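You operate a simulated robot arm through the tools that you are given. There is no shell and no other tool. Be economical: measure what you need, move in short steps, check, and stop when the job is done.

Carry out the task below with a simulated two-armed robot. There is one attempt and no reset: what you move stays moved.

JOB
Wind two layers of blue tape round the striped block.
Fine: seat the roll on the round peg, push the blue clip shut on the tape and wind the green crank.

The check looks at the end state, three seconds after you hand in, the way a careful person would. Anything else that was tipped, shoved, dropped, spilled or broken makes it a failure.

ROBOT AND FRAMES
Two 7-joint arms with two-finger parallel grippers on one trunk, on a base that drives. Base frame: it is fixed to the floor where the robot stands at the start and does not move with it; the origin is under the middle of the robot, x ahead of it, y to its left, z up. Lengths are in mm, angles in rad, forces in N, time in s.
The left shoulder is at the start at [50, 165, 1080], the right one opposite. With the tool pointing down near the work surface each hand reaches from about 100 to 640 mm from the robot's upright axis, wherever it stands, measured 20 degrees to its own side. Places, roughly: black lever [-400, 800, 400]; blue clip [-300, 800, 600]; green crank [-200, 800, 600]; low red lever [0, 600, 600]; round peg [0, 900, 500]; striped wooden block (10x10x6 cm) [-200, 800, 600]; yellow knob [-400, 600, 600]. Payload 3.91 kg a hand.
The TCP of each hand is the grasp point between the finger pads, 30 mm short of the fingertips. In the tool frame z runs along the fingers and y along their closing line. The gripper opens to 110 mm. The fingers are 20 mm wide and 10 mm thick; the gripper's body (48 by 112 mm) begins 55 mm behind the TCP.
Orientation is told as [roll, pitch, yaw] about the base's x, y, z axes, in that order, counted from this pose: with the fingers straight down and closing along the base's y, the tool's x points along the base's -x, its y along +y and its z along -z.

CONTROLS
- The arms move only by the tool play_rows. It takes "left_motion", "right_motion" or both (then of equal length, played together; a hand with none holds still); each is a list of rows, each a list of 2 entries, a list of its own where there are three numbers: the shift along the tool's x, y, z in units of 50 mm (1.0 is 50 mm), then the turn, a rotation vector about the tool's x, y, z in units of 5 degrees (1.0 is 5 degrees). In form: [[[x, y, z], [wx, wy, wz]], ...]. A call has 1 to 20 rows; each row shifts and turns the commanded pose from where the row before left it, along the tool's axes as they then stand. "left_gripper" and "right_gripper" are, for a hand that has rows, the opening, from 0 (shut) to 1 (fully open), set as the call begins (left out, the last holds). A call with a number of a shift or a turn outside -1 to 1 is refused whole. A row lasts 0.2 s, in which the tool goes at most 50 mm and 0.15 rad; a call with a longer step from one row to the next is refused whole, and so is a gripper value outside its range. Where a pose cannot be reached the arm comes as near as it can. A force on the tool above 90 N (or 10 N above the force at the start of the call, whichever is more), or a blocked arm, ends the call early, and 0.2 s more pass. Each finger travels about 45 mm/s and halts on what it meets, pressing with about 21 N; the grip force reading is that of the motor and also rises with nothing between the fingers. The clock runs only during rows and for 0.2 s after the last one: add rows that do not move to give the fingers time. It gives the time, the measured TCP pose, the force on the tool (base axes), the opening and the grip force at its end, in the units of the frame above (readings bear some noise), with the torque about the TCP (base axes, N m) and any sound that the robot's microphone picked up.
- Cameras (640 x 400 px; columns grow to the right, rows downward): "scene" is now at [89.2, 45.4, 1253.4]; the picture's right is [0.63, -0.78, 0.00], its down [-0.47, -0.38, -0.80] and it looks along [0.62, 0.50, -0.60] (base axes); focal length 214 px, centre (320, 200). "left" rides on the left gripper at [73, -17, -103] in its tool frame; the picture's right is [0.23, 0.97, 0.00], its down [-0.76, 0.18, -0.62] and it looks along [-0.61, 0.14, 0.78] (tool axes); focal length 222 px, centre (320, 200). "right" rides on the right gripper at [72, 17, -103] in its tool frame; the picture's right is [-0.23, 0.97, 0.00], its down [-0.76, -0.18, -0.62] and it looks along [-0.61, -0.14, 0.78] (tool axes); focal length 222 px, centre (320, 200). There is no depth. A picture from a camera that has moved, and an enlarged one, comes with that camera's place and axes in the base frame and with its lens. The place of the scene camera against the robot may be out by one fixed shift of up to 18 mm in any direction.
- capture(camera): a new picture of that camera. The clock stands still meanwhile.
- move_column(by): slides the trunk up (or, below 0, down) by that many mm; the arms and the scene camera ride with it, the base frame stays. It gives what a move gives, with no picture.
- steer(legs): drives the robot by 1 to 6 legs, each [ahead, left, turn to the left] in mm, mm and rad, along the robot's own axes; the way and the turn of a leg run together, so that a leg with both is an arc; at most 1500 mm and 3.142 rad a leg. The arms and the cameras ride along, it lands a little off, and it stops where it bumps. It gives what a move gives.
- aim_head(pan, tilt): turns the head with the scene camera to pan (to the left, within 1.396 rad either way) and tilt (down, from -0.506 to 1.204), counted from straight ahead of the robot. It gives what a move gives.
- zoom(camera, box): a new picture of the part [left, top, right, bottom] of that camera's present view, enlarged. The clock stands still meanwhile.
- sign_off(): hands the job in; it is judged then, once.

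Work in short steps. Places have to be worked out from the pictures, the camera data and where the tool is seen: move nearer, look again, correct. Check each grasp and each placing, and mend what went wrong. You have 120 turns and 88 pictures in all, those below and enlarged ones among them. Open the grippers and draw the arms clear of the work before you hand the job in, unless the task says otherwise; then end with one line.

The tools are called after "Request:" by a JSON object that holds its "api" and its "payload". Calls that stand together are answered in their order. play_rows: Moves the arms, as the interface text tells. Its arguments: {"type":"object","properties":{"left_motion":{"type":"array","items":{"type":"array"}},"left_gripper":{"type":"number"},"right_motion":{"type":"array","items":{"type":"array"}},"right_gripper":{"type":"number"}},"required":[]} The other tools are called the same way: move_column (by) slides the trunk up or down; steer (legs) drives the base; aim_head (pan, tilt) turns the head that bears the scene camera; capture (camera) takes a picture; zoom (camera, box) takes an enlarged picture of a part of a camera's view; sign_off () hands the job in.

At the start:

```text
time_s: 0.0
left_eef_pos: [331.1, 447.2, 1127.7]
left_orientation: [-0.001, 0.001, 0.001]
left_contact_force: [0.8, 0.0, 0.3]
left_torque: [0.04, 0.04, 0.0]
left_width: 109.9
left_grasp_force: 0.0
right_eef_pos: [416.1, 6.6, 1096.4]
right_orientation: [0.0, 0.0, -0.001]
right_contact_force: [0.2, -0.3, -0.3]
right_torque: [0.0, 0.01, 0.0]
right_width: 110.1
right_grasp_force: 0.1
trunk travel left (down, up): [-300.0, 203.0]
robot x, y, heading: [0.9, 1.1, -0.003]
head pan, tilt: [0.679, 0.642]
```

scene: 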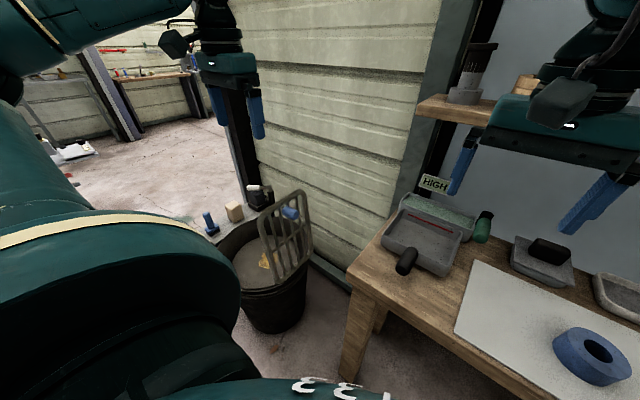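
right: 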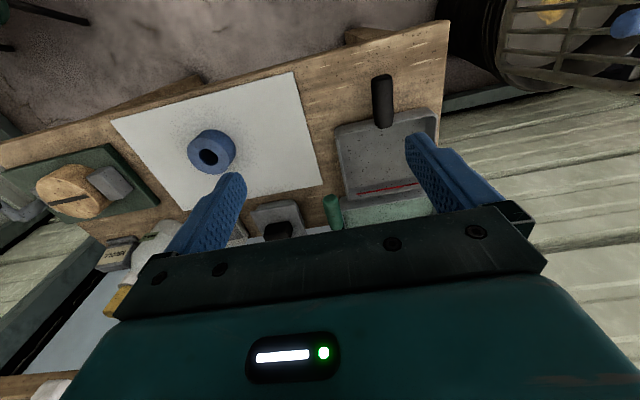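
left: 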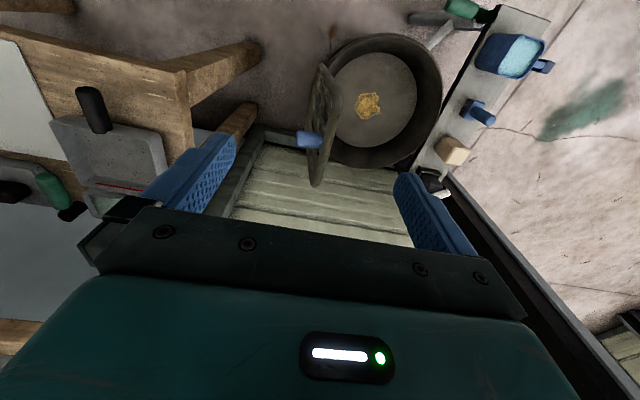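

I'll look toward the working station at the left first, to see the device.

Request:
{"api": "aim_head", "payload": {"pan": 1.396, "tilt": 0.6}}

Request:
{"api": "capture", "payload": {"camera": "scene"}}

Request:
{"api": "aim_head", "payload": {"pan": -0.1, "tilt": 0.75}}

Request:
{"api": "capture", "payload": {"camera": "scene"}}

```text
time_s: 1.1
left_eef_pos: [330.9, 447.2, 1127.1]
left_orientation: [-0.001, 0.0, 0.001]
left_contact_force: [0.1, -0.6, 0.0]
left_torque: [0.01, 0.01, 0.0]
left_width: 110.0
left_grasp_force: 0.0
right_eef_pos: [415.9, 5.5, 1096.7]
right_orientation: [0.0, 0.0, 0.001]
right_contact_force: [-0.1, 0.2, -0.2]
right_torque: [0.0, 0.01, 0.01]
right_width: 110.1
right_grasp_force: 0.0
trunk travel left (down, up): [-300.0, 203.0]
robot x, y, heading: [0.8, 0.0, -0.001]
head pan, tilt: [1.396, 0.6]
```

```text
84 pictures are left
camera scene: at [36.8, 77.8, 1257.1], right [0.98, -0.17, 0.0], down [-0.1, -0.56, -0.83], along [0.14, 0.81, -0.56], focal length 214 px, centre (320, 200)
```

scene: 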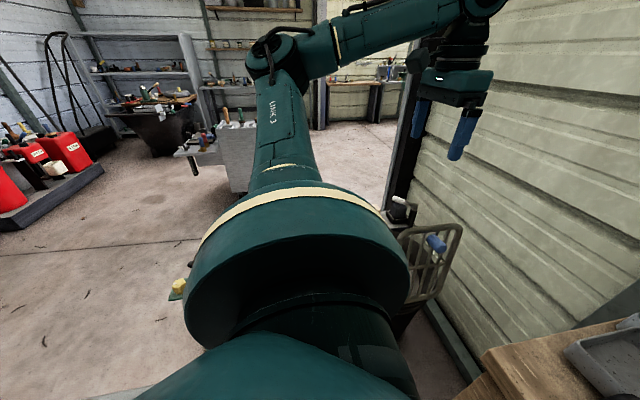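

```text
time_s: 2.7
left_eef_pos: [330.3, 447.6, 1128.1]
left_orientation: [-0.001, 0.0, 0.001]
left_contact_force: [-0.2, -0.4, -0.5]
left_torque: [-0.01, 0.01, -0.01]
left_width: 110.1
left_grasp_force: 0.0
right_eef_pos: [416.8, 5.6, 1097.2]
right_orientation: [-0.001, -0.002, 0.0]
right_contact_force: [-0.5, -0.3, -0.4]
right_torque: [0.01, -0.03, -0.01]
right_width: 110.1
right_grasp_force: 0.0
trunk travel left (down, up): [-300.0, 203.0]
robot x, y, heading: [2.2, -0.2, 0.003]
head pan, tilt: [-0.099, 0.75]
```

```text
83 pictures are left
camera scene: at [103.9, -17.4, 1244.2], right [-0.1, -1.0, 0.0], down [-0.68, 0.07, -0.73], along [0.73, -0.07, -0.68], focal length 214 px, centre (320, 200)
```

scene: 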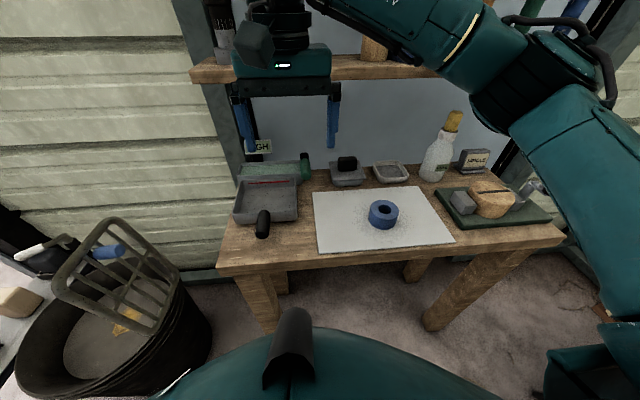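

The bench ahead holds the tape roll; the winding fixture is to the robot's left, hidden behind the left arm. I turn left in place to inspect it.

Request:
{"api": "steer", "payload": {"legs": [[0, 0, 1.5]]}}

Request:
{"api": "aim_head", "payload": {"pan": 0.3, "tilt": 0.7}}

Request:
{"api": "capture", "payload": {"camera": "scene"}}

Request:
{"api": "capture", "payload": {"camera": "left"}}

```text
time_s: 6.7
left_eef_pos: [-420.6, 364.7, 1128.1]
left_orientation: [0.0, -0.002, 1.494]
left_contact_force: [0.4, -0.2, 0.1]
left_torque: [0.04, 0.01, 0.0]
left_width: 110.2
left_grasp_force: 0.1
right_eef_pos: [26.6, 416.2, 1095.2]
right_orientation: [0.001, 0.001, 1.493]
right_contact_force: [0.5, -0.2, -0.3]
right_torque: [0.01, 0.0, 0.0]
right_width: 110.0
right_grasp_force: 0.0
trunk travel left (down, up): [-300.0, 203.0]
robot x, y, heading: [0.1, -0.3, 1.495]
head pan, tilt: [-0.099, 0.75]
```

```text
time_s: 7.6
left_eef_pos: [-420.2, 364.7, 1127.4]
left_orientation: [0.0, 0.001, 1.494]
left_contact_force: [0.1, -1.0, 0.0]
left_torque: [0.01, 0.02, 0.0]
left_width: 110.0
left_grasp_force: 0.0
right_eef_pos: [27.7, 415.9, 1096.0]
right_orientation: [0.0, -0.001, 1.492]
right_contact_force: [1.0, 0.3, 0.2]
right_torque: [0.03, 0.0, 0.02]
right_width: 109.9
right_grasp_force: 0.1
trunk travel left (down, up): [-300.0, 203.0]
robot x, y, heading: [-2.7, -0.3, 1.49]
head pan, tilt: [0.3, 0.7]
```

```text
82 pictures are left
camera scene: at [-24.2, 102.9, 1248.4], right [0.98, 0.22, 0.0], down [0.14, -0.63, -0.76], along [-0.17, 0.75, -0.64], focal length 214 px, centre (320, 200)
```

scene: 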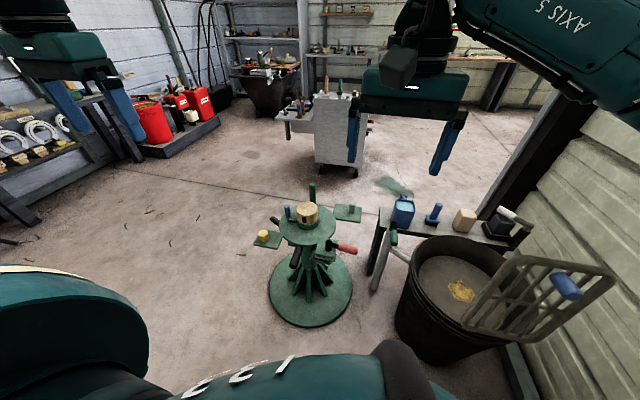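

```text
81 pictures are left
camera left: at [-409.2, 290.4, 1232.1], right [-0.99, -0.15, 0.0], down [-0.12, 0.77, 0.62], along [-0.09, 0.62, -0.78], focal length 222 px, centre (320, 200)
```

left: 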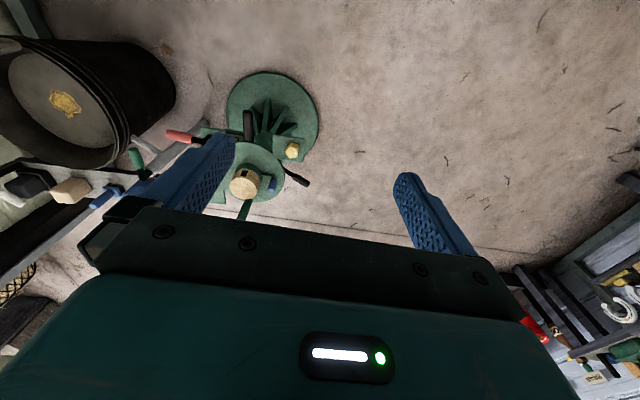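

Request:
{"api": "zoom", "payload": {"camera": "scene", "box": [230, 165, 390, 265]}}

Request:
{"api": "zoom", "payload": {"camera": "left", "box": [150, 90, 340, 230]}}

```text
4.00 times, centred on (310, 215) of scene
camera zoom: at [-24.2, 102.9, 1248.4], right [0.98, 0.22, 0.0], down [0.14, -0.63, -0.76], along [-0.17, 0.75, -0.64], focal length 858 px, centre (360, 140)
```

zoom: 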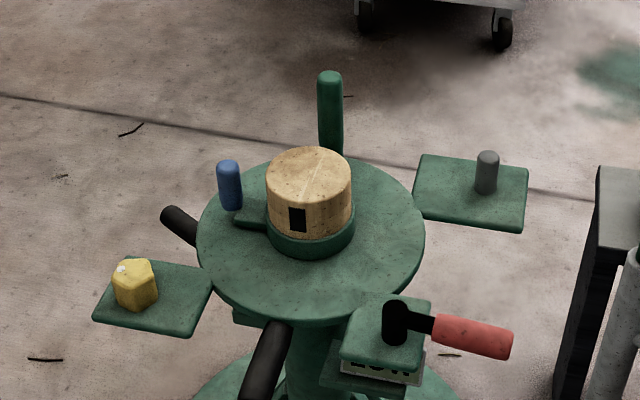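

```text
2.86 times, centred on (245, 160) of left
camera zoom: at [-409.2, 290.4, 1232.1], right [-0.99, -0.15, 0.0], down [-0.12, 0.77, 0.62], along [-0.09, 0.62, -0.78], focal length 635 px, centre (534, 314)
```

zoom: 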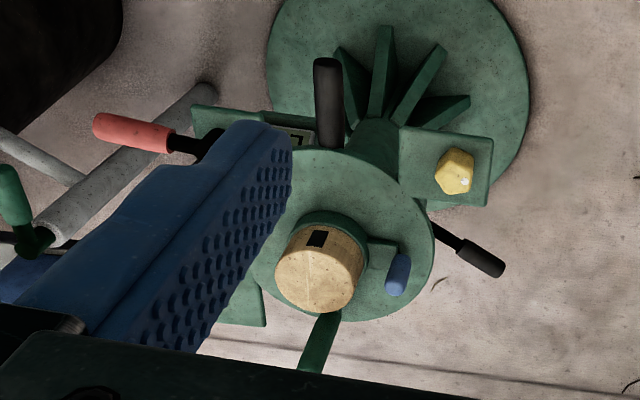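

The fixture is a turntable with drum, clip, crank and a vertical peg at its right. I turn back to fetch the roll.

Request:
{"api": "steer", "payload": {"legs": [[0, 0, -1.49]]}}

Request:
{"api": "aim_head", "payload": {"pan": -0.3, "tilt": 0.75}}

Request:
{"api": "zoom", "payload": {"camera": "scene", "box": [220, 130, 460, 280]}}

Request:
{"api": "zoom", "payload": {"camera": "right", "box": [100, 60, 340, 210]}}

```text
time_s: 11.6
left_eef_pos: [328.0, 451.0, 1127.6]
left_orientation: [0.0, 0.0, 0.009]
left_contact_force: [-0.5, 0.3, 0.5]
left_torque: [-0.01, -0.01, 0.0]
left_width: 109.8
left_grasp_force: 0.0
right_eef_pos: [417.0, 9.1, 1096.5]
right_orientation: [-0.001, 0.002, 0.009]
right_contact_force: [-1.1, -0.9, -0.1]
right_torque: [-0.01, -0.01, -0.04]
right_width: 110.1
right_grasp_force: 0.1
trunk travel left (down, up): [-300.0, 203.0]
robot x, y, heading: [-0.6, 4.8, 0.007]
head pan, tilt: [0.3, 0.7]
```

```text
time_s: 12.6
left_eef_pos: [325.9, 450.9, 1127.5]
left_orientation: [0.001, 0.001, 0.008]
left_contact_force: [0.2, 0.2, 0.2]
left_torque: [0.01, -0.02, -0.01]
left_width: 110.1
left_grasp_force: 0.1
right_eef_pos: [416.4, 9.9, 1097.5]
right_orientation: [0.0, -0.002, 0.01]
right_contact_force: [-0.2, 0.3, 0.2]
right_torque: [0.01, 0.01, -0.01]
right_width: 110.0
right_grasp_force: 0.1
trunk travel left (down, up): [-300.0, 203.0]
robot x, y, heading: [-3.2, 0.1, 0.007]
head pan, tilt: [-0.3, 0.75]
```

```text
2.67 times, centred on (340, 205) of scene
camera zoom: at [100.8, -32.8, 1244.2], right [-0.29, -0.96, 0.0], down [-0.65, 0.2, -0.73], along [0.7, -0.21, -0.68], focal length 572 px, centre (267, 187)
```

zoom: 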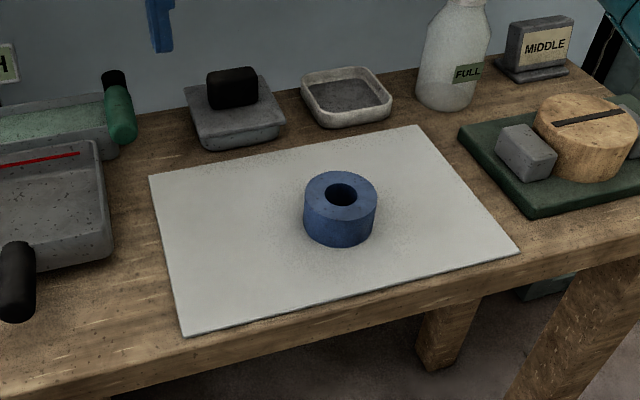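

```text
2.67 times, centred on (220, 135) of right
camera zoom: at [343.4, 25.6, 1199.6], right [0.22, 0.98, 0.0], down [0.76, -0.17, 0.62], along [0.61, -0.14, -0.78], focal length 592 px, centre (587, 373)
```

zoom: 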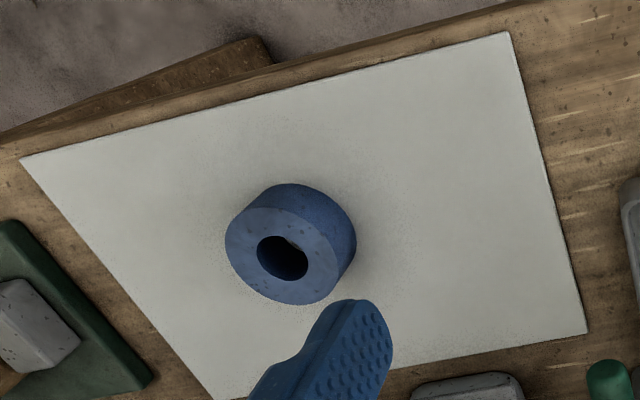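

The roll (about 76 mm wide, 45 tall) triangulates to about [487, -227, top 830]. I bring the right hand over it.

Request:
{"api": "play_rows", "payload": {"right_motion": [[[-0.237, -0.79, 0.4], [0, 0, 0]], [[-0.237, -0.79, 0.4], [0, 0, 0]], [[-0.237, -0.79, 0.4], [0, 0, 0]], [[-0.237, -0.79, 0.4], [0, 0, 0]], [[-0.237, -0.79, 0.4], [0, 0, 0]], [[-0.237, -0.79, 0.4], [0, 0, 0]], [[0, 0, 0], [0, 0, 0]]], "right_gripper": 1}}

Request:
{"api": "capture", "payload": {"camera": "right"}}

Request:
{"api": "zoom", "payload": {"camera": "scene", "box": [220, 100, 460, 250]}}

```text
time_s: 14.2
left_eef_pos: [326.0, 450.7, 1127.2]
left_orientation: [0.0, 0.0, 0.012]
left_contact_force: [-1.1, -0.2, -0.6]
left_torque: [0.01, 0.01, -0.02]
left_width: 109.9
left_grasp_force: 0.1
right_eef_pos: [490.1, -228.0, 975.4]
right_orientation: [-0.001, 0.001, 0.007]
right_contact_force: [0.0, 0.7, -0.2]
right_torque: [0.0, 0.0, 0.0]
right_width: 110.2
right_grasp_force: 0.2
trunk travel left (down, up): [-300.0, 203.0]
robot x, y, heading: [-3.5, -0.3, 0.01]
head pan, tilt: [-0.3, 0.75]
```

```text
76 pictures are left
camera right: at [416.3, -212.2, 1079.4], right [0.22, 0.98, 0.0], down [0.76, -0.17, 0.62], along [0.61, -0.14, -0.78], focal length 222 px, centre (320, 200)
```

right: 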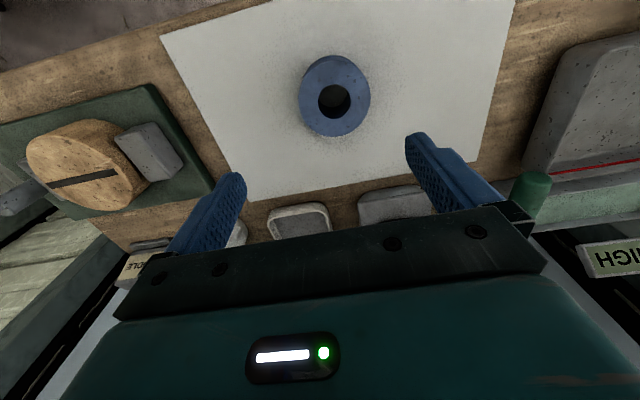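

```text
2.67 times, centred on (340, 175) of scene
camera zoom: at [100.7, -32.7, 1244.2], right [-0.29, -0.96, 0.0], down [-0.65, 0.2, -0.73], along [0.7, -0.21, -0.68], focal length 572 px, centre (267, 267)
```

zoom: 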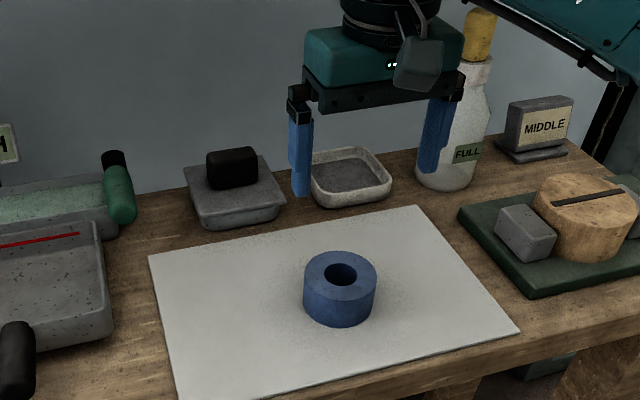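

Right-camera rays put the roll's top at about [479, -212, 848]. I centre over it and go down to just above it.

Request:
{"api": "play_rows", "payload": {"right_motion": [[[0.11, 0.16, 0.4], [0, 0, 0]], [[0.11, 0.16, 0.5], [0, 0, 0]], [[0, 0, 0.5], [0, 0, 0]], [[0, 0, 0], [0, 0, 0]]]}}

Request:
{"api": "capture", "payload": {"camera": "right"}}

Request:
{"api": "zoom", "payload": {"camera": "scene", "box": [280, 130, 440, 230]}}

```text
time_s: 15.2
left_eef_pos: [327.3, 450.1, 1127.7]
left_orientation: [0.001, -0.001, 0.008]
left_contact_force: [-0.6, 0.0, 1.0]
left_torque: [-0.03, 0.03, -0.03]
left_width: 110.2
left_grasp_force: 0.1
right_eef_pos: [478.4, -211.2, 906.0]
right_orientation: [0.002, 0.0, 0.008]
right_contact_force: [-0.4, -0.5, -1.3]
right_torque: [-0.01, -0.01, 0.01]
right_width: 110.2
right_grasp_force: 0.1
trunk travel left (down, up): [-300.0, 203.0]
robot x, y, heading: [0.4, -0.1, 0.007]
head pan, tilt: [-0.3, 0.75]
```

```text
74 pictures are left
camera right: at [404.9, -195.5, 1008.6], right [0.22, 0.98, 0.0], down [0.76, -0.17, 0.62], along [0.61, -0.14, -0.78], focal length 222 px, centre (320, 200)
```

right: 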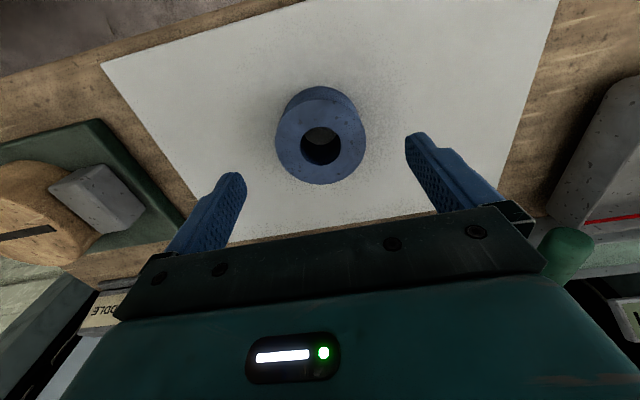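

```text
4.00 times, centred on (360, 180) of scene
camera zoom: at [100.7, -32.8, 1244.2], right [-0.29, -0.96, 0.0], down [-0.65, 0.2, -0.73], along [0.7, -0.21, -0.68], focal length 858 px, centre (160, 280)
```

zoom: 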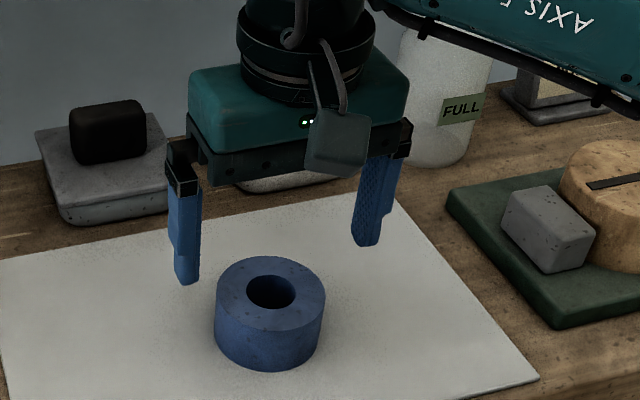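

Refined roll at [478, -212], top ≈ 850, matching the TCP. I go down 58 mm and close.

Request:
{"api": "play_rows", "payload": {"right_motion": [[[0, 0, 0.4], [0, 0, 0]], [[0, 0, 0.4], [0, 0, 0]], [[0, 0, 0.36], [0, 0, 0]], [[0, 0, 0], [0, 0, 0]]]}}

Request:
{"api": "capture", "payload": {"camera": "right"}}

Request:
{"api": "zoom", "payload": {"camera": "scene", "box": [280, 130, 440, 230]}}

```text
time_s: 16.2
left_eef_pos: [326.0, 450.4, 1127.4]
left_orientation: [0.0, 0.001, 0.008]
left_contact_force: [0.3, 0.6, -0.8]
left_torque: [0.01, 0.02, -0.02]
left_width: 110.1
left_grasp_force: 0.1
right_eef_pos: [477.1, -210.6, 847.9]
right_orientation: [0.0, 0.0, 0.007]
right_contact_force: [0.1, -0.6, 0.4]
right_torque: [-0.03, 0.01, 0.0]
right_width: 109.9
right_grasp_force: 0.1
trunk travel left (down, up): [-300.0, 203.0]
robot x, y, heading: [-0.9, -2.5, 0.01]
head pan, tilt: [-0.3, 0.75]
```

```text
72 pictures are left
camera right: at [404.8, -194.8, 951.4], right [0.22, 0.98, 0.0], down [0.76, -0.17, 0.62], along [0.61, -0.14, -0.78], focal length 222 px, centre (320, 200)
```

right: 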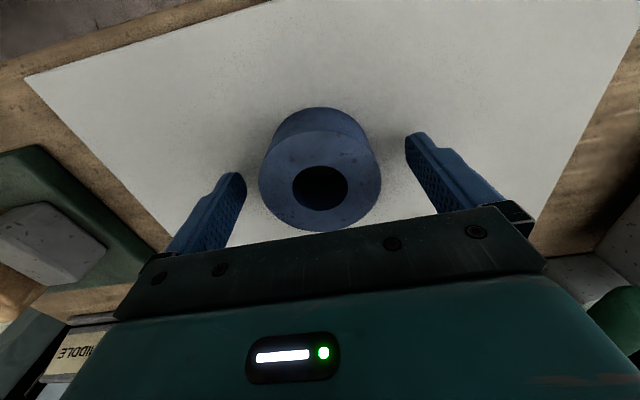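

```text
4.00 times, centred on (360, 180) of scene
camera zoom: at [100.8, -32.8, 1244.2], right [-0.29, -0.96, 0.0], down [-0.65, 0.2, -0.73], along [0.7, -0.21, -0.68], focal length 858 px, centre (160, 280)
```

zoom: 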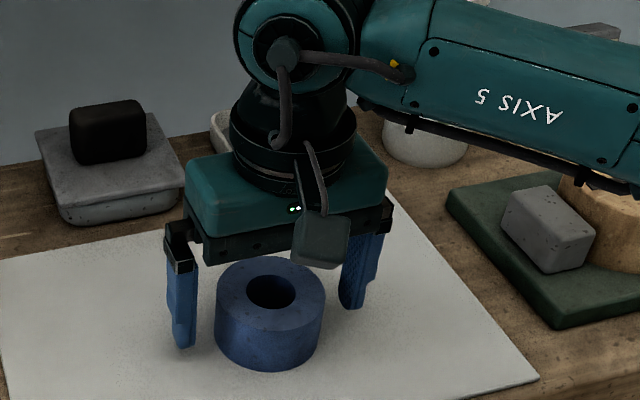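

The finger tips straddle the roll centrally. I close and wait.

Request:
{"api": "play_rows", "payload": {"right_motion": [[[0, 0, 0], [0, 0, 0]], [[0, 0, 0], [0, 0, 0]], [[0, 0, 0], [0, 0, 0]], [[0, 0, 0], [0, 0, 0]], [[0, 0, 0], [0, 0, 0]]], "right_gripper": 0}}

Request:
{"api": "play_rows", "payload": {"right_motion": [[[0, 0, -0.3], [0, 0, 0]], [[0, 0, -0.5], [0, 0, 0]], [[0, 0, -0.8], [0, 0, 0]], [[0, 0, -0.8], [0, 0, 0]], [[0, 0, 0], [0, 0, 0]]]}}

Request:
{"api": "capture", "payload": {"camera": "right"}}

Request:
{"api": "zoom", "payload": {"camera": "scene", "box": [280, 110, 440, 210]}}

```text
time_s: 17.4
left_eef_pos: [325.8, 450.5, 1127.7]
left_orientation: [0.001, -0.001, 0.01]
left_contact_force: [-0.7, 0.0, 0.1]
left_torque: [0.02, 0.01, 0.01]
left_width: 110.0
left_grasp_force: 0.0
right_eef_pos: [478.5, -211.4, 848.2]
right_orientation: [0.001, -0.001, 0.01]
right_contact_force: [-1.1, 0.1, 0.3]
right_torque: [-0.02, -0.01, 0.02]
right_width: 70.7
right_grasp_force: 20.5
trunk travel left (down, up): [-300.0, 203.0]
robot x, y, heading: [2.5, -2.3, 0.011]
head pan, tilt: [-0.3, 0.75]
```

```text
time_s: 18.6
left_eef_pos: [326.9, 450.2, 1127.7]
left_orientation: [-0.001, 0.001, 0.01]
left_contact_force: [-0.9, 0.2, 0.5]
left_torque: [-0.02, 0.0, -0.03]
left_width: 110.2
left_grasp_force: 0.1
right_eef_pos: [477.8, -211.5, 969.2]
right_orientation: [-0.001, 0.001, 0.006]
right_contact_force: [0.4, 0.8, -0.2]
right_torque: [0.0, -0.04, 0.0]
right_width: 70.8
right_grasp_force: 20.9
trunk travel left (down, up): [-300.0, 203.0]
robot x, y, heading: [1.2, 2.5, 0.003]
head pan, tilt: [-0.3, 0.75]
```

```text
70 pictures are left
camera right: at [404.8, -194.6, 1072.2], right [0.22, 0.98, 0.0], down [0.76, -0.17, 0.62], along [0.61, -0.14, -0.78], focal length 222 px, centre (320, 200)
```

right: 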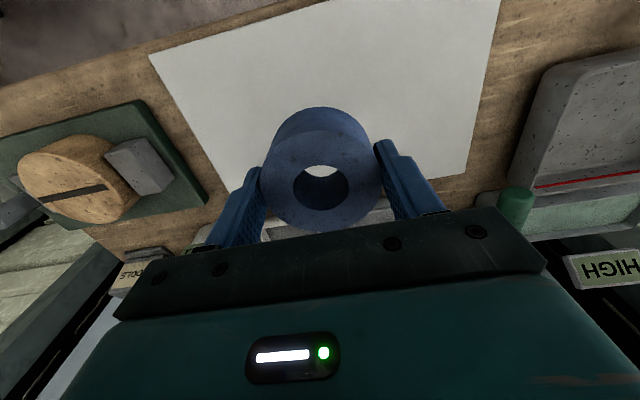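

```text
4.00 times, centred on (360, 160) of scene
camera zoom: at [100.8, -32.9, 1244.2], right [-0.29, -0.96, 0.0], down [-0.65, 0.2, -0.73], along [0.7, -0.21, -0.68], focal length 858 px, centre (160, 360)
```

zoom: 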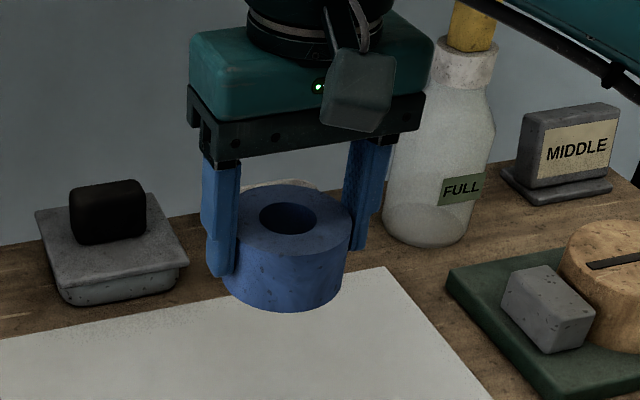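

Grip holds at 71 mm with the roll well centred (hole within ~3 mm of the TCP). I raise and pull in, then turn left to face the fixture.

Request:
{"api": "play_rows", "payload": {"right_motion": [[[0.3, 0.1, -0.5], [0, 0, 0]], [[0.4, 0.2, -0.6], [0, 0, 0]], [[0.4, 0.2, -0.6], [0, 0, 0]], [[0.4, 0.2, -0.5], [0, 0, 0]], [[0, 0, 0], [0, 0, 0]]]}}

Request:
{"api": "steer", "payload": {"legs": [[0, 0, 1.57]]}}

Request:
{"api": "aim_head", "payload": {"pan": 0.1, "tilt": 0.75}}

Request:
{"api": "capture", "payload": {"camera": "scene"}}

```text
time_s: 19.8
left_eef_pos: [326.5, 450.0, 1127.3]
left_orientation: [0.002, 0.0, 0.01]
left_contact_force: [0.0, 0.4, -0.1]
left_torque: [0.0, 0.01, 0.0]
left_width: 110.2
left_grasp_force: 0.0
right_eef_pos: [402.8, -177.7, 1078.3]
right_orientation: [0.0, -0.001, 0.009]
right_contact_force: [0.6, -0.2, -1.0]
right_torque: [0.0, -0.02, 0.0]
right_width: 70.7
right_grasp_force: 21.4
trunk travel left (down, up): [-300.0, 203.0]
robot x, y, heading: [0.6, 0.9, 0.007]
head pan, tilt: [-0.3, 0.75]
```

```text
time_s: 24.1
left_eef_pos: [-448.5, 328.1, 1127.2]
left_orientation: [0.001, 0.0, 1.578]
left_contact_force: [0.0, -0.1, -0.2]
left_torque: [-0.01, 0.03, 0.01]
left_width: 109.9
left_grasp_force: 0.0
right_eef_pos: [178.5, 402.8, 1078.8]
right_orientation: [0.0, 0.0, 1.575]
right_contact_force: [1.1, -0.6, -0.5]
right_torque: [0.02, 0.01, 0.0]
right_width: 70.6
right_grasp_force: 20.6
trunk travel left (down, up): [-300.0, 203.0]
robot x, y, heading: [-1.1, 1.7, 1.576]
head pan, tilt: [-0.3, 0.75]
```

```text
time_s: 24.9
left_eef_pos: [-449.6, 328.2, 1128.5]
left_orientation: [0.0, -0.002, 1.577]
left_contact_force: [-0.6, 0.4, -0.8]
left_torque: [0.01, 0.01, 0.04]
left_width: 109.7
left_grasp_force: 0.1
right_eef_pos: [178.0, 402.6, 1078.2]
right_orientation: [0.0, 0.0, 1.577]
right_contact_force: [0.7, 0.3, -0.8]
right_torque: [0.01, 0.01, -0.01]
right_width: 70.7
right_grasp_force: 20.7
trunk travel left (down, up): [-300.0, 203.0]
robot x, y, heading: [1.7, 0.8, 1.574]
head pan, tilt: [0.099, 0.75]
```

```text
68 pictures are left
camera scene: at [-16.7, 102.6, 1244.2], right [0.99, 0.1, 0.0], down [0.07, -0.68, -0.73], along [-0.08, 0.73, -0.68], focal length 214 px, centre (320, 200)
```

scene: 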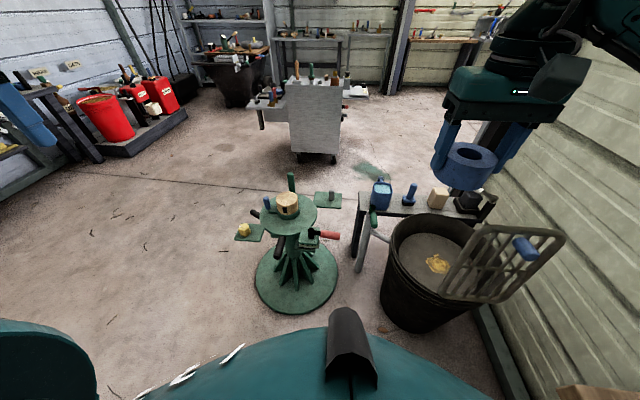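

Fixture column stands at about [-235, 710], peg near [-45, 860]. I creep toward it, checking clearance.

Request:
{"api": "steer", "payload": {"legs": [[0, 110, 0], [170, 0, 0]]}}

Request:
{"api": "aim_head", "payload": {"pan": 0.1, "tilt": 0.95}}

Request:
{"api": "capture", "payload": {"camera": "scene"}}

Request:
{"api": "capture", "payload": {"camera": "right"}}

Request:
{"api": "capture", "payload": {"camera": "left"}}

```text
time_s: 27.2
left_eef_pos: [-558.6, 496.8, 1127.5]
left_orientation: [0.001, -0.002, 1.576]
left_contact_force: [-0.2, 1.9, 0.2]
left_torque: [-0.01, 0.01, 0.0]
left_width: 109.9
left_grasp_force: 0.1
right_eef_pos: [67.7, 571.1, 1077.7]
right_orientation: [0.001, 0.002, 1.576]
right_contact_force: [-0.5, 0.7, -0.6]
right_torque: [-0.05, 0.01, 0.03]
right_width: 70.8
right_grasp_force: 20.9
trunk travel left (down, up): [-300.0, 203.0]
robot x, y, heading: [-109.7, 170.5, 1.575]
head pan, tilt: [0.099, 0.75]
```

```text
time_s: 27.9
left_eef_pos: [-559.3, 496.6, 1128.0]
left_orientation: [0.0, -0.002, 1.577]
left_contact_force: [-0.6, 0.5, -0.2]
left_torque: [-0.01, 0.02, 0.0]
left_width: 109.8
left_grasp_force: 0.1
right_eef_pos: [68.4, 570.6, 1078.2]
right_orientation: [0.0, 0.001, 1.577]
right_contact_force: [-0.6, 1.1, 0.0]
right_torque: [0.0, 0.0, 0.01]
right_width: 70.9
right_grasp_force: 21.0
trunk travel left (down, up): [-300.0, 203.0]
robot x, y, heading: [-113.0, 168.9, 1.576]
head pan, tilt: [0.099, 0.949]
```

```text
67 pictures are left
camera scene: at [-126.5, 260.6, 1228.7], right [0.99, 0.1, 0.0], down [0.08, -0.81, -0.58], along [-0.06, 0.58, -0.81], focal length 214 px, centre (320, 200)
```

scene: 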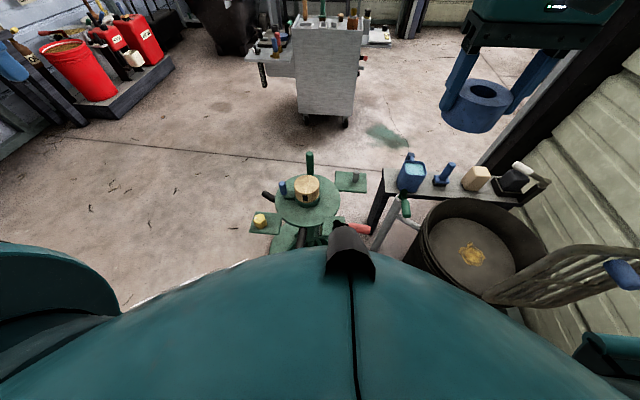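

```text
66 pictures are left
camera right: at [51.1, 498.4, 1181.7], right [-0.97, 0.22, 0.0], down [0.17, 0.76, 0.62], along [0.14, 0.61, -0.78], focal length 222 px, centre (320, 200)
```

right: 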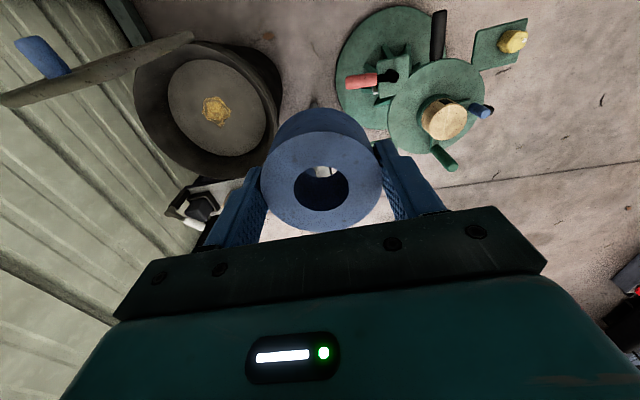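

```text
65 pictures are left
camera left: at [-542.9, 423.4, 1232.1], right [-0.97, -0.23, 0.0], down [-0.18, 0.76, 0.62], along [-0.15, 0.61, -0.78], focal length 222 px, centre (320, 200)
```

left: 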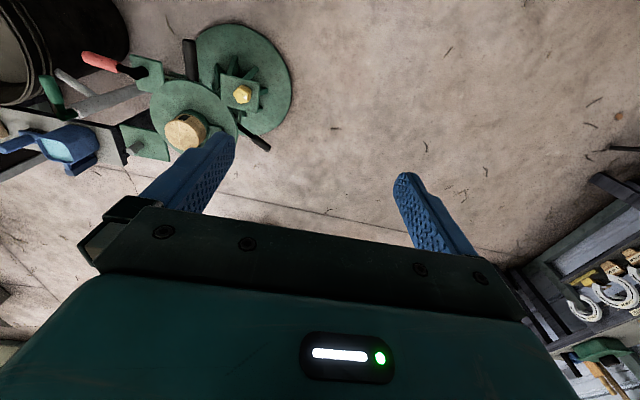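

Request:
{"api": "zoom", "payload": {"camera": "left", "box": [60, 50, 300, 200]}}

Request:
{"api": "zoom", "payload": {"camera": "scene", "box": [240, 140, 400, 240]}}

```text
2.67 times, centred on (180, 125) of left
camera zoom: at [-542.9, 423.4, 1232.1], right [-0.97, -0.23, 0.0], down [-0.18, 0.76, 0.62], along [-0.15, 0.61, -0.78], focal length 592 px, centre (693, 400)
```

zoom: 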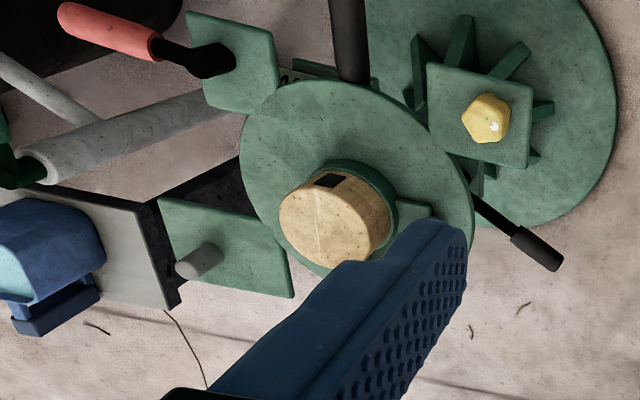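

```text
4.00 times, centred on (320, 190) of scene
camera zoom: at [-126.5, 260.6, 1228.7], right [0.99, 0.1, 0.0], down [0.08, -0.81, -0.58], along [-0.06, 0.58, -0.81], focal length 858 px, centre (320, 240)
```

zoom: 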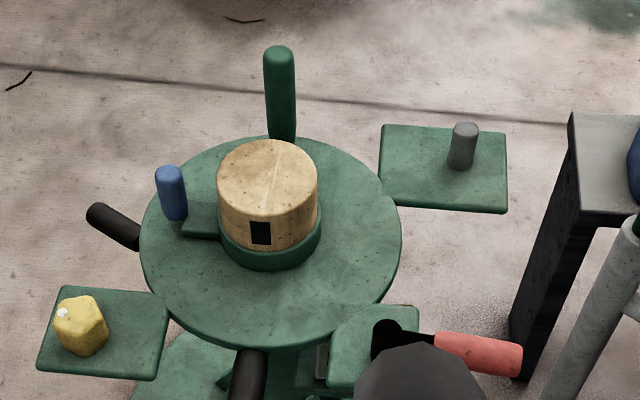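

Peg top triangulates to [-42, 864, 590], plate at ≈546. To judge how far I can drive in, I turn the left wrist so its camera looks at the gap between robot base and fixture.

Request:
{"api": "play_rows", "payload": {"left_motion": [[[0, 0, 0], [0, 0, 1]], [[0, 0, 0], [0, 0, 1]], [[0, 0, 0], [0, 0, 1]], [[0, 0, 0], [0, 0, 1]], [[0, 0, 0], [0, 0, 1]], [[0, 0, 0], [0, 0, 1]], [[0, 0, 0], [0, 0, 1]], [[0, 0, 0], [0, 0, 1]], [[0, 0, 0], [0, 0, 1]], [[0, 0, 0], [0, 0, 1]], [[0, 0, 0], [0, 0, 1]], [[0, 0, 0], [0, 0, 1]], [[0, 0, 0], [0, 0, 1]], [[0, 0, 0], [0, 0, 1]], [[0, 0, 0], [0, 0, 1]], [[0, 0, 0], [0, 0, 1]], [[0, 0, 0], [0, 0, 1]], [[0, 0, 0], [0, 0, 1]]]}}

Request:
{"api": "capture", "payload": {"camera": "left"}}

```text
time_s: 31.7
left_eef_pos: [-560.8, 497.4, 1127.7]
left_orientation: [0.002, 0.0, 0.004]
left_contact_force: [-1.1, -0.3, 0.1]
left_torque: [-0.01, -0.01, 0.03]
left_width: 110.2
left_grasp_force: 0.2
right_eef_pos: [69.0, 569.5, 1077.2]
right_orientation: [0.0, 0.0, 1.577]
right_contact_force: [0.5, 0.5, -0.9]
right_torque: [-0.06, 0.0, 0.0]
right_width: 70.5
right_grasp_force: 20.4
trunk travel left (down, up): [-300.0, 203.0]
robot x, y, heading: [-110.2, 169.7, 1.575]
head pan, tilt: [0.099, 0.949]
```

```text
62 pictures are left
camera left: at [-632.6, 478.8, 1232.3], right [-0.23, 0.97, 0.0], down [0.76, 0.18, 0.62], along [0.61, 0.14, -0.78], focal length 222 px, centre (320, 200)
```

left: 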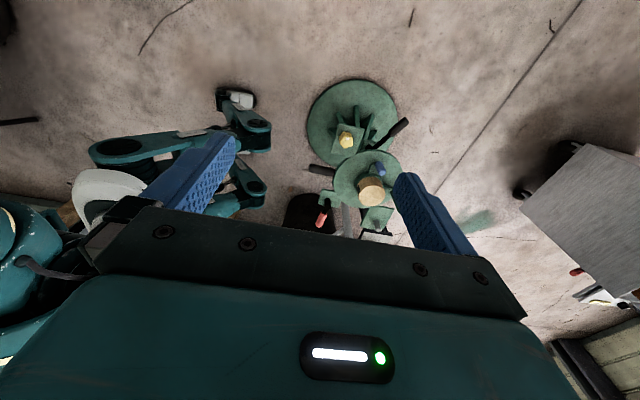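

Request:
{"api": "zoom", "payload": {"camera": "left", "box": [180, 60, 420, 210]}}

```text
2.67 times, centred on (300, 135) of left
camera zoom: at [-632.6, 478.8, 1232.3], right [-0.23, 0.97, 0.0], down [0.76, 0.18, 0.62], along [0.61, 0.14, -0.78], focal length 592 px, centre (373, 373)
```

zoom: 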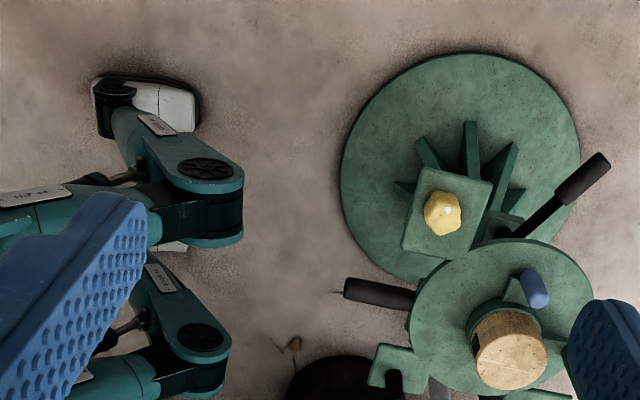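

Leg front is about y≈345, fixture base disc edge ≈ 510; I advance 100 mm.

Request:
{"api": "steer", "payload": {"legs": [[100, 0, 0]]}}

Request:
{"api": "move_column", "payload": {"by": -150}}

Request:
{"api": "capture", "payload": {"camera": "left"}}

Request:
{"api": "capture", "payload": {"camera": "scene"}}

```text
time_s: 33.0
left_eef_pos: [-559.2, 558.7, 1128.9]
left_orientation: [0.003, 0.002, 0.006]
left_contact_force: [-0.2, 0.0, 0.1]
left_torque: [0.02, -0.02, -0.01]
left_width: 110.0
left_grasp_force: 0.0
right_eef_pos: [67.9, 633.4, 1079.4]
right_orientation: [0.002, -0.002, 1.575]
right_contact_force: [0.7, -0.5, -0.7]
right_torque: [-0.02, 0.01, -0.01]
right_width: 70.6
right_grasp_force: 20.9
trunk travel left (down, up): [-300.0, 203.0]
robot x, y, heading: [-109.2, 233.1, 1.578]
head pan, tilt: [0.099, 0.949]
stopped in leg 1: the robot was blocked; the commanded pose is now the measured one
```

```text
time_s: 34.7
left_eef_pos: [-559.6, 559.6, 978.9]
left_orientation: [0.001, 0.0, 0.007]
left_contact_force: [0.3, 0.2, 0.5]
left_torque: [-0.02, 0.04, -0.01]
left_width: 110.0
left_grasp_force: 0.0
right_eef_pos: [68.4, 632.9, 928.6]
right_orientation: [0.001, -0.001, 1.575]
right_contact_force: [0.1, 0.4, -0.8]
right_torque: [0.01, 0.0, 0.02]
right_width: 70.6
right_grasp_force: 21.2
trunk travel left (down, up): [-150.0, 353.0]
robot x, y, heading: [-113.5, 230.6, 1.574]
head pan, tilt: [0.099, 0.949]
```

```text
60 pictures are left
camera left: at [-632.3, 541.3, 1083.0], right [-0.23, 0.97, 0.0], down [0.76, 0.18, 0.62], along [0.61, 0.15, -0.78], focal length 222 px, centre (320, 200)
```

left: 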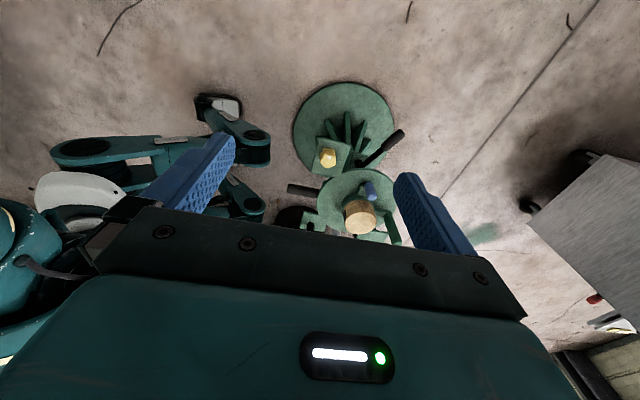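

```text
59 pictures are left
camera scene: at [-126.4, 323.3, 1078.7], right [0.99, 0.1, 0.0], down [0.08, -0.81, -0.58], along [-0.06, 0.58, -0.81], focal length 214 px, centre (320, 200)
```

scene: 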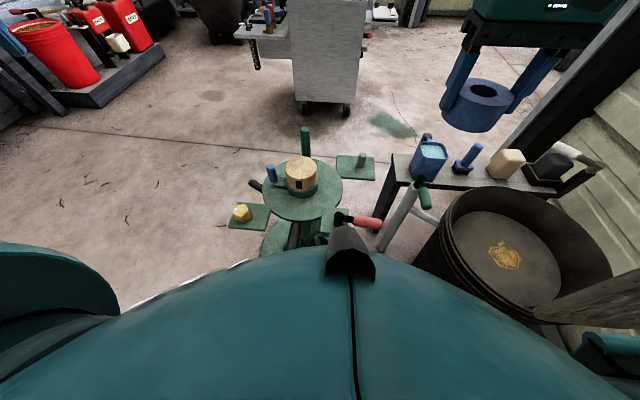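

Blocked at y≈231 (something near the right leg), nothing seems displaced. I test reach: right hand toward above the peg at [-42, 864, 750].

Request:
{"api": "play_rows", "payload": {"right_motion": [[[-0.5, 0.35, 0.3], [0, 0, 0]], [[-0.58, 0.35, 0.4], [0, 0, 0]], [[-0.58, 0.3, 0.4], [0, 0, 0]], [[-0.58, 0.25, 0.4], [0, 0, 0]], [[-0.58, 0.25, 0.45], [0, 0, 0]], [[-0.58, 0.25, 0.45], [0, 0, 0]], [[-0.6, 0.25, 0.45], [0, 0, 0]], [[-0.62, 0.2, 0.45], [0, 0, 0]], [[0, 0, 0.0], [0, 0, 0]]]}}

Request:
{"api": "zoom", "payload": {"camera": "scene", "box": [220, 80, 460, 230]}}

Request:
{"api": "capture", "payload": {"camera": "right"}}

```text
time_s: 36.7
left_eef_pos: [-559.0, 560.0, 978.5]
left_orientation: [0.0, 0.0, 0.004]
left_contact_force: [-0.1, 0.2, -0.2]
left_torque: [0.01, -0.05, -0.03]
left_width: 109.9
left_grasp_force: 0.1
right_eef_pos: [-43.8, 864.2, 764.6]
right_orientation: [0.0, -0.001, 1.578]
right_contact_force: [0.7, -0.1, -0.5]
right_torque: [0.0, -0.01, 0.0]
right_width: 70.4
right_grasp_force: 21.4
trunk travel left (down, up): [-150.0, 353.0]
robot x, y, heading: [-108.4, 230.9, 1.576]
head pan, tilt: [0.099, 0.949]
```

```text
2.67 times, centred on (340, 155) of scene
camera zoom: at [-126.5, 323.4, 1078.7], right [0.99, 0.1, 0.0], down [0.08, -0.81, -0.58], along [-0.06, 0.58, -0.81], focal length 572 px, centre (267, 320)
```

zoom: 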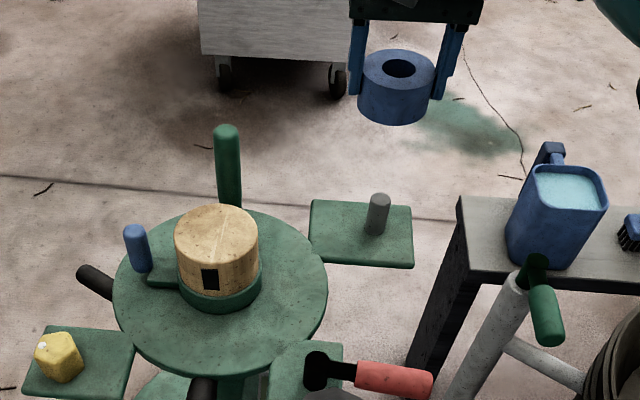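

```text
57 pictures are left
camera right: at [-61.1, 791.9, 867.8], right [-0.98, 0.22, 0.0], down [0.17, 0.76, 0.62], along [0.14, 0.61, -0.78], focal length 222 px, centre (320, 200)
```

right: 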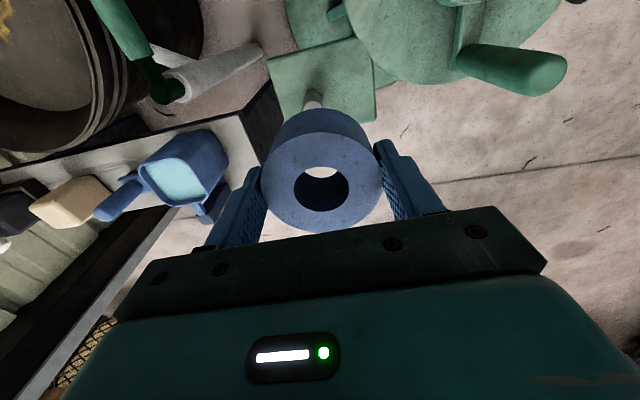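

Reach is fine. Peg is near [-38..-42, 864..872]; to pin it to a few mm I sidestep 70 mm right and view it with the right camera at two heights.

Request:
{"api": "play_rows", "payload": {"right_motion": [[[0, -0.7, 0], [0, 0, 0]], [[0, -0.7, 0], [0, 0, 0]], [[0, 0, 0], [0, 0, 0]]]}}

Request:
{"api": "zoom", "payload": {"camera": "right", "box": [240, 30, 480, 180]}}

Request:
{"api": "play_rows", "payload": {"right_motion": [[[0, 0, 0.5], [0, 0, 0]], [[0, 0, 0.5], [0, 0, 0]], [[0, 0, 0.3], [0, 0, 0]], [[0, 0, 0], [0, 0, 0]]]}}

Request:
{"api": "zoom", "payload": {"camera": "right", "box": [240, 30, 480, 180]}}

```text
time_s: 37.5
left_eef_pos: [-560.1, 559.1, 978.0]
left_orientation: [0.002, 0.001, 0.005]
left_contact_force: [0.4, -0.2, -0.7]
left_torque: [0.04, 0.02, -0.02]
left_width: 110.0
left_grasp_force: 0.1
right_eef_pos: [26.0, 863.4, 763.9]
right_orientation: [0.0, -0.002, 1.577]
right_contact_force: [0.2, -0.2, -0.8]
right_torque: [0.02, 0.0, 0.02]
right_width: 70.4
right_grasp_force: 20.7
trunk travel left (down, up): [-150.0, 353.0]
robot x, y, heading: [-113.0, 227.8, 1.577]
head pan, tilt: [0.099, 0.949]
```

```text
2.67 times, centred on (360, 105) of right
camera zoom: at [9.2, 791.6, 867.8], right [-0.98, 0.22, 0.0], down [0.17, 0.76, 0.62], along [0.14, 0.61, -0.78], focal length 592 px, centre (213, 453)
```

zoom: 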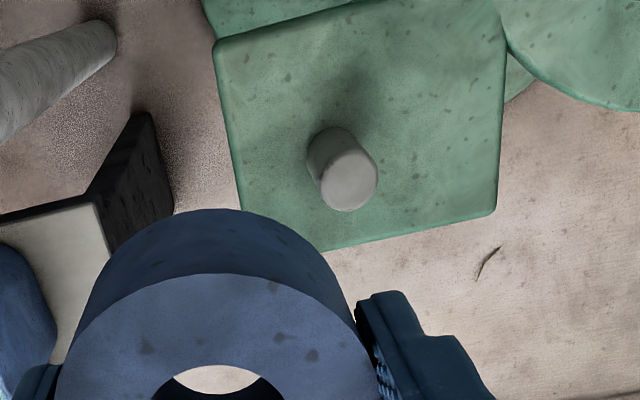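

```text
time_s: 38.5
left_eef_pos: [-559.8, 560.1, 977.8]
left_orientation: [0.0, 0.001, 0.005]
left_contact_force: [0.2, 0.7, 0.0]
left_torque: [0.03, 0.0, -0.03]
left_width: 109.9
left_grasp_force: 0.1
right_eef_pos: [25.6, 863.4, 698.4]
right_orientation: [0.001, -0.002, 1.577]
right_contact_force: [-0.3, 0.4, -0.9]
right_torque: [0.01, -0.02, 0.01]
right_width: 70.6
right_grasp_force: 21.2
trunk travel left (down, up): [-150.0, 353.0]
robot x, y, heading: [-111.1, 226.7, 1.575]
head pan, tilt: [0.099, 0.949]
```

```text
2.67 times, centred on (360, 105) of right
camera zoom: at [9.1, 792.3, 802.3], right [-0.97, 0.22, 0.0], down [0.17, 0.76, 0.62], along [0.14, 0.61, -0.78], focal length 592 px, centre (213, 453)
```

zoom: 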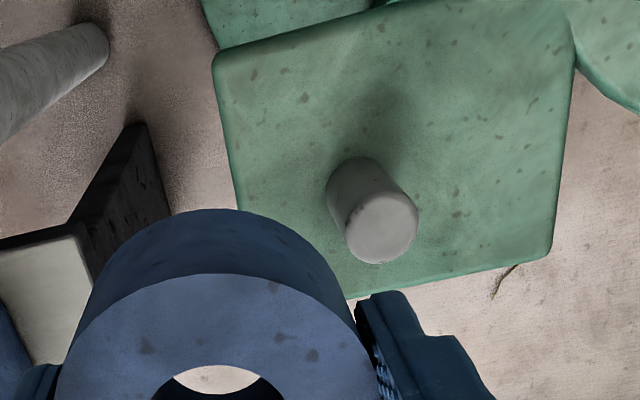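

Peg top is now precise: [-34.5, 872.8, 590], Ø≈25. I align the roll over it (TCP target [-34, 875.5]) and lower to just above it.

Request:
{"api": "play_rows", "payload": {"right_motion": [[[-0.12, 0.6, 0], [0, 0, 0]], [[-0.12, 0.59, 0], [0, 0, 0]], [[0, 0, 0.4], [0, 0, 0]], [[0, 0, 0.2], [0, 0, 0]], [[0, 0, 0], [0, 0, 0]]]}}

Request:
{"api": "zoom", "payload": {"camera": "scene", "box": [300, 100, 420, 175]}}

Request:
{"api": "zoom", "payload": {"camera": "right", "box": [240, 80, 400, 240]}}

```text
time_s: 39.7
left_eef_pos: [-559.4, 559.7, 978.1]
left_orientation: [0.003, -0.001, 0.005]
left_contact_force: [-0.4, 0.2, -0.6]
left_torque: [0.01, 0.01, 0.02]
left_width: 110.0
left_grasp_force: 0.0
right_eef_pos: [-30.8, 869.3, 668.7]
right_orientation: [0.001, 0.001, 1.576]
right_contact_force: [-0.5, -0.2, -0.2]
right_torque: [0.04, -0.01, 0.02]
right_width: 70.7
right_grasp_force: 20.9
right hand out of reach, approached as far as the arm can: row 2
trunk travel left (down, up): [-150.0, 353.0]
robot x, y, heading: [-107.8, 227.1, 1.577]
head pan, tilt: [0.099, 0.949]
```

```text
5.33 times, centred on (360, 138) of scene
camera zoom: at [-126.4, 323.4, 1078.7], right [0.99, 0.1, 0.0], down [0.08, -0.81, -0.58], along [-0.06, 0.58, -0.81], focal length 1144 px, centre (107, 533)
```

zoom: 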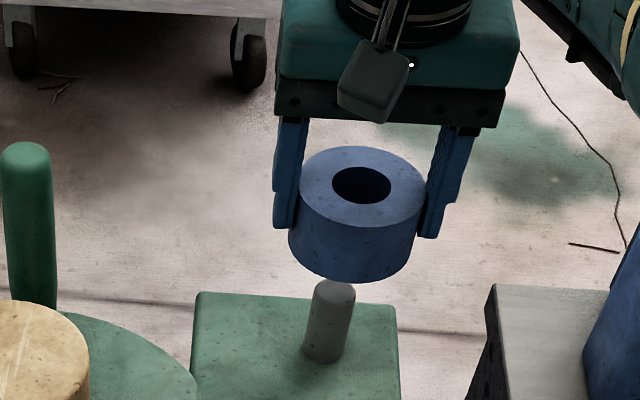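

```text
2.50 times, centred on (320, 160) of right
camera zoom: at [-48.8, 798.0, 772.9], right [-0.98, 0.22, 0.0], down [0.17, 0.76, 0.62], along [0.14, 0.61, -0.78], focal length 555 px, centre (320, 300)
```

zoom: 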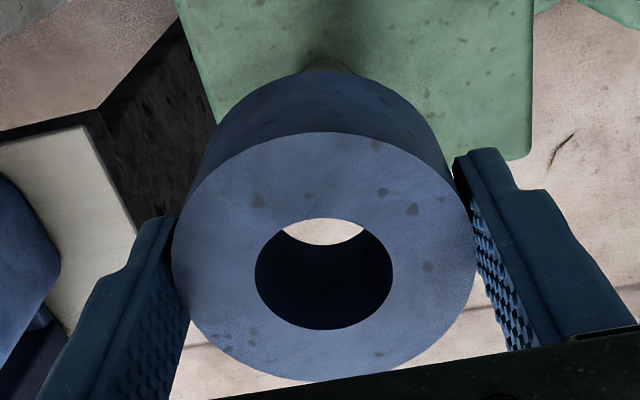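

The arm hit its reach limit. I back off and up, lower the trunk for more reach, then return.

Request:
{"api": "play_rows", "payload": {"right_motion": [[[0.3, 0, -0.6], [0, 0, 0]], [[0.3, 0, -0.7], [0, 0, 0]], [[0.2, 0, -0.8], [0, 0, 0]], [[0, 0, -0.7], [0, 0, 0]], [[0, 0, 0], [0, 0, 0]]]}}

Request:
{"api": "move_column", "payload": {"by": -130}}

```text
time_s: 40.9
left_eef_pos: [-559.3, 560.1, 979.4]
left_orientation: [0.001, -0.001, 0.004]
left_contact_force: [-0.5, -0.9, 0.2]
left_torque: [0.01, 0.0, 0.01]
left_width: 110.0
left_grasp_force: 0.1
right_eef_pos: [-31.6, 832.7, 809.8]
right_orientation: [-0.001, -0.002, 1.576]
right_contact_force: [0.7, -0.3, -0.7]
right_torque: [0.02, -0.03, 0.01]
right_width: 70.6
right_grasp_force: 21.1
trunk travel left (down, up): [-150.0, 353.0]
robot x, y, heading: [-110.8, 230.3, 1.576]
head pan, tilt: [0.099, 0.949]
```

```text
time_s: 42.5
left_eef_pos: [-559.3, 559.3, 849.9]
left_orientation: [0.002, 0.002, 0.006]
left_contact_force: [-0.6, 0.2, -0.4]
left_torque: [-0.02, 0.0, 0.0]
left_width: 109.9
left_grasp_force: 0.0
right_eef_pos: [-31.0, 831.9, 678.9]
right_orientation: [-0.001, -0.002, 1.575]
right_contact_force: [0.4, 0.4, -0.2]
right_torque: [-0.02, -0.02, 0.01]
right_width: 70.4
right_grasp_force: 21.3
trunk travel left (down, up): [-20.0, 483.0]
robot x, y, heading: [-113.0, 235.0, 1.575]
head pan, tilt: [0.099, 0.949]
```

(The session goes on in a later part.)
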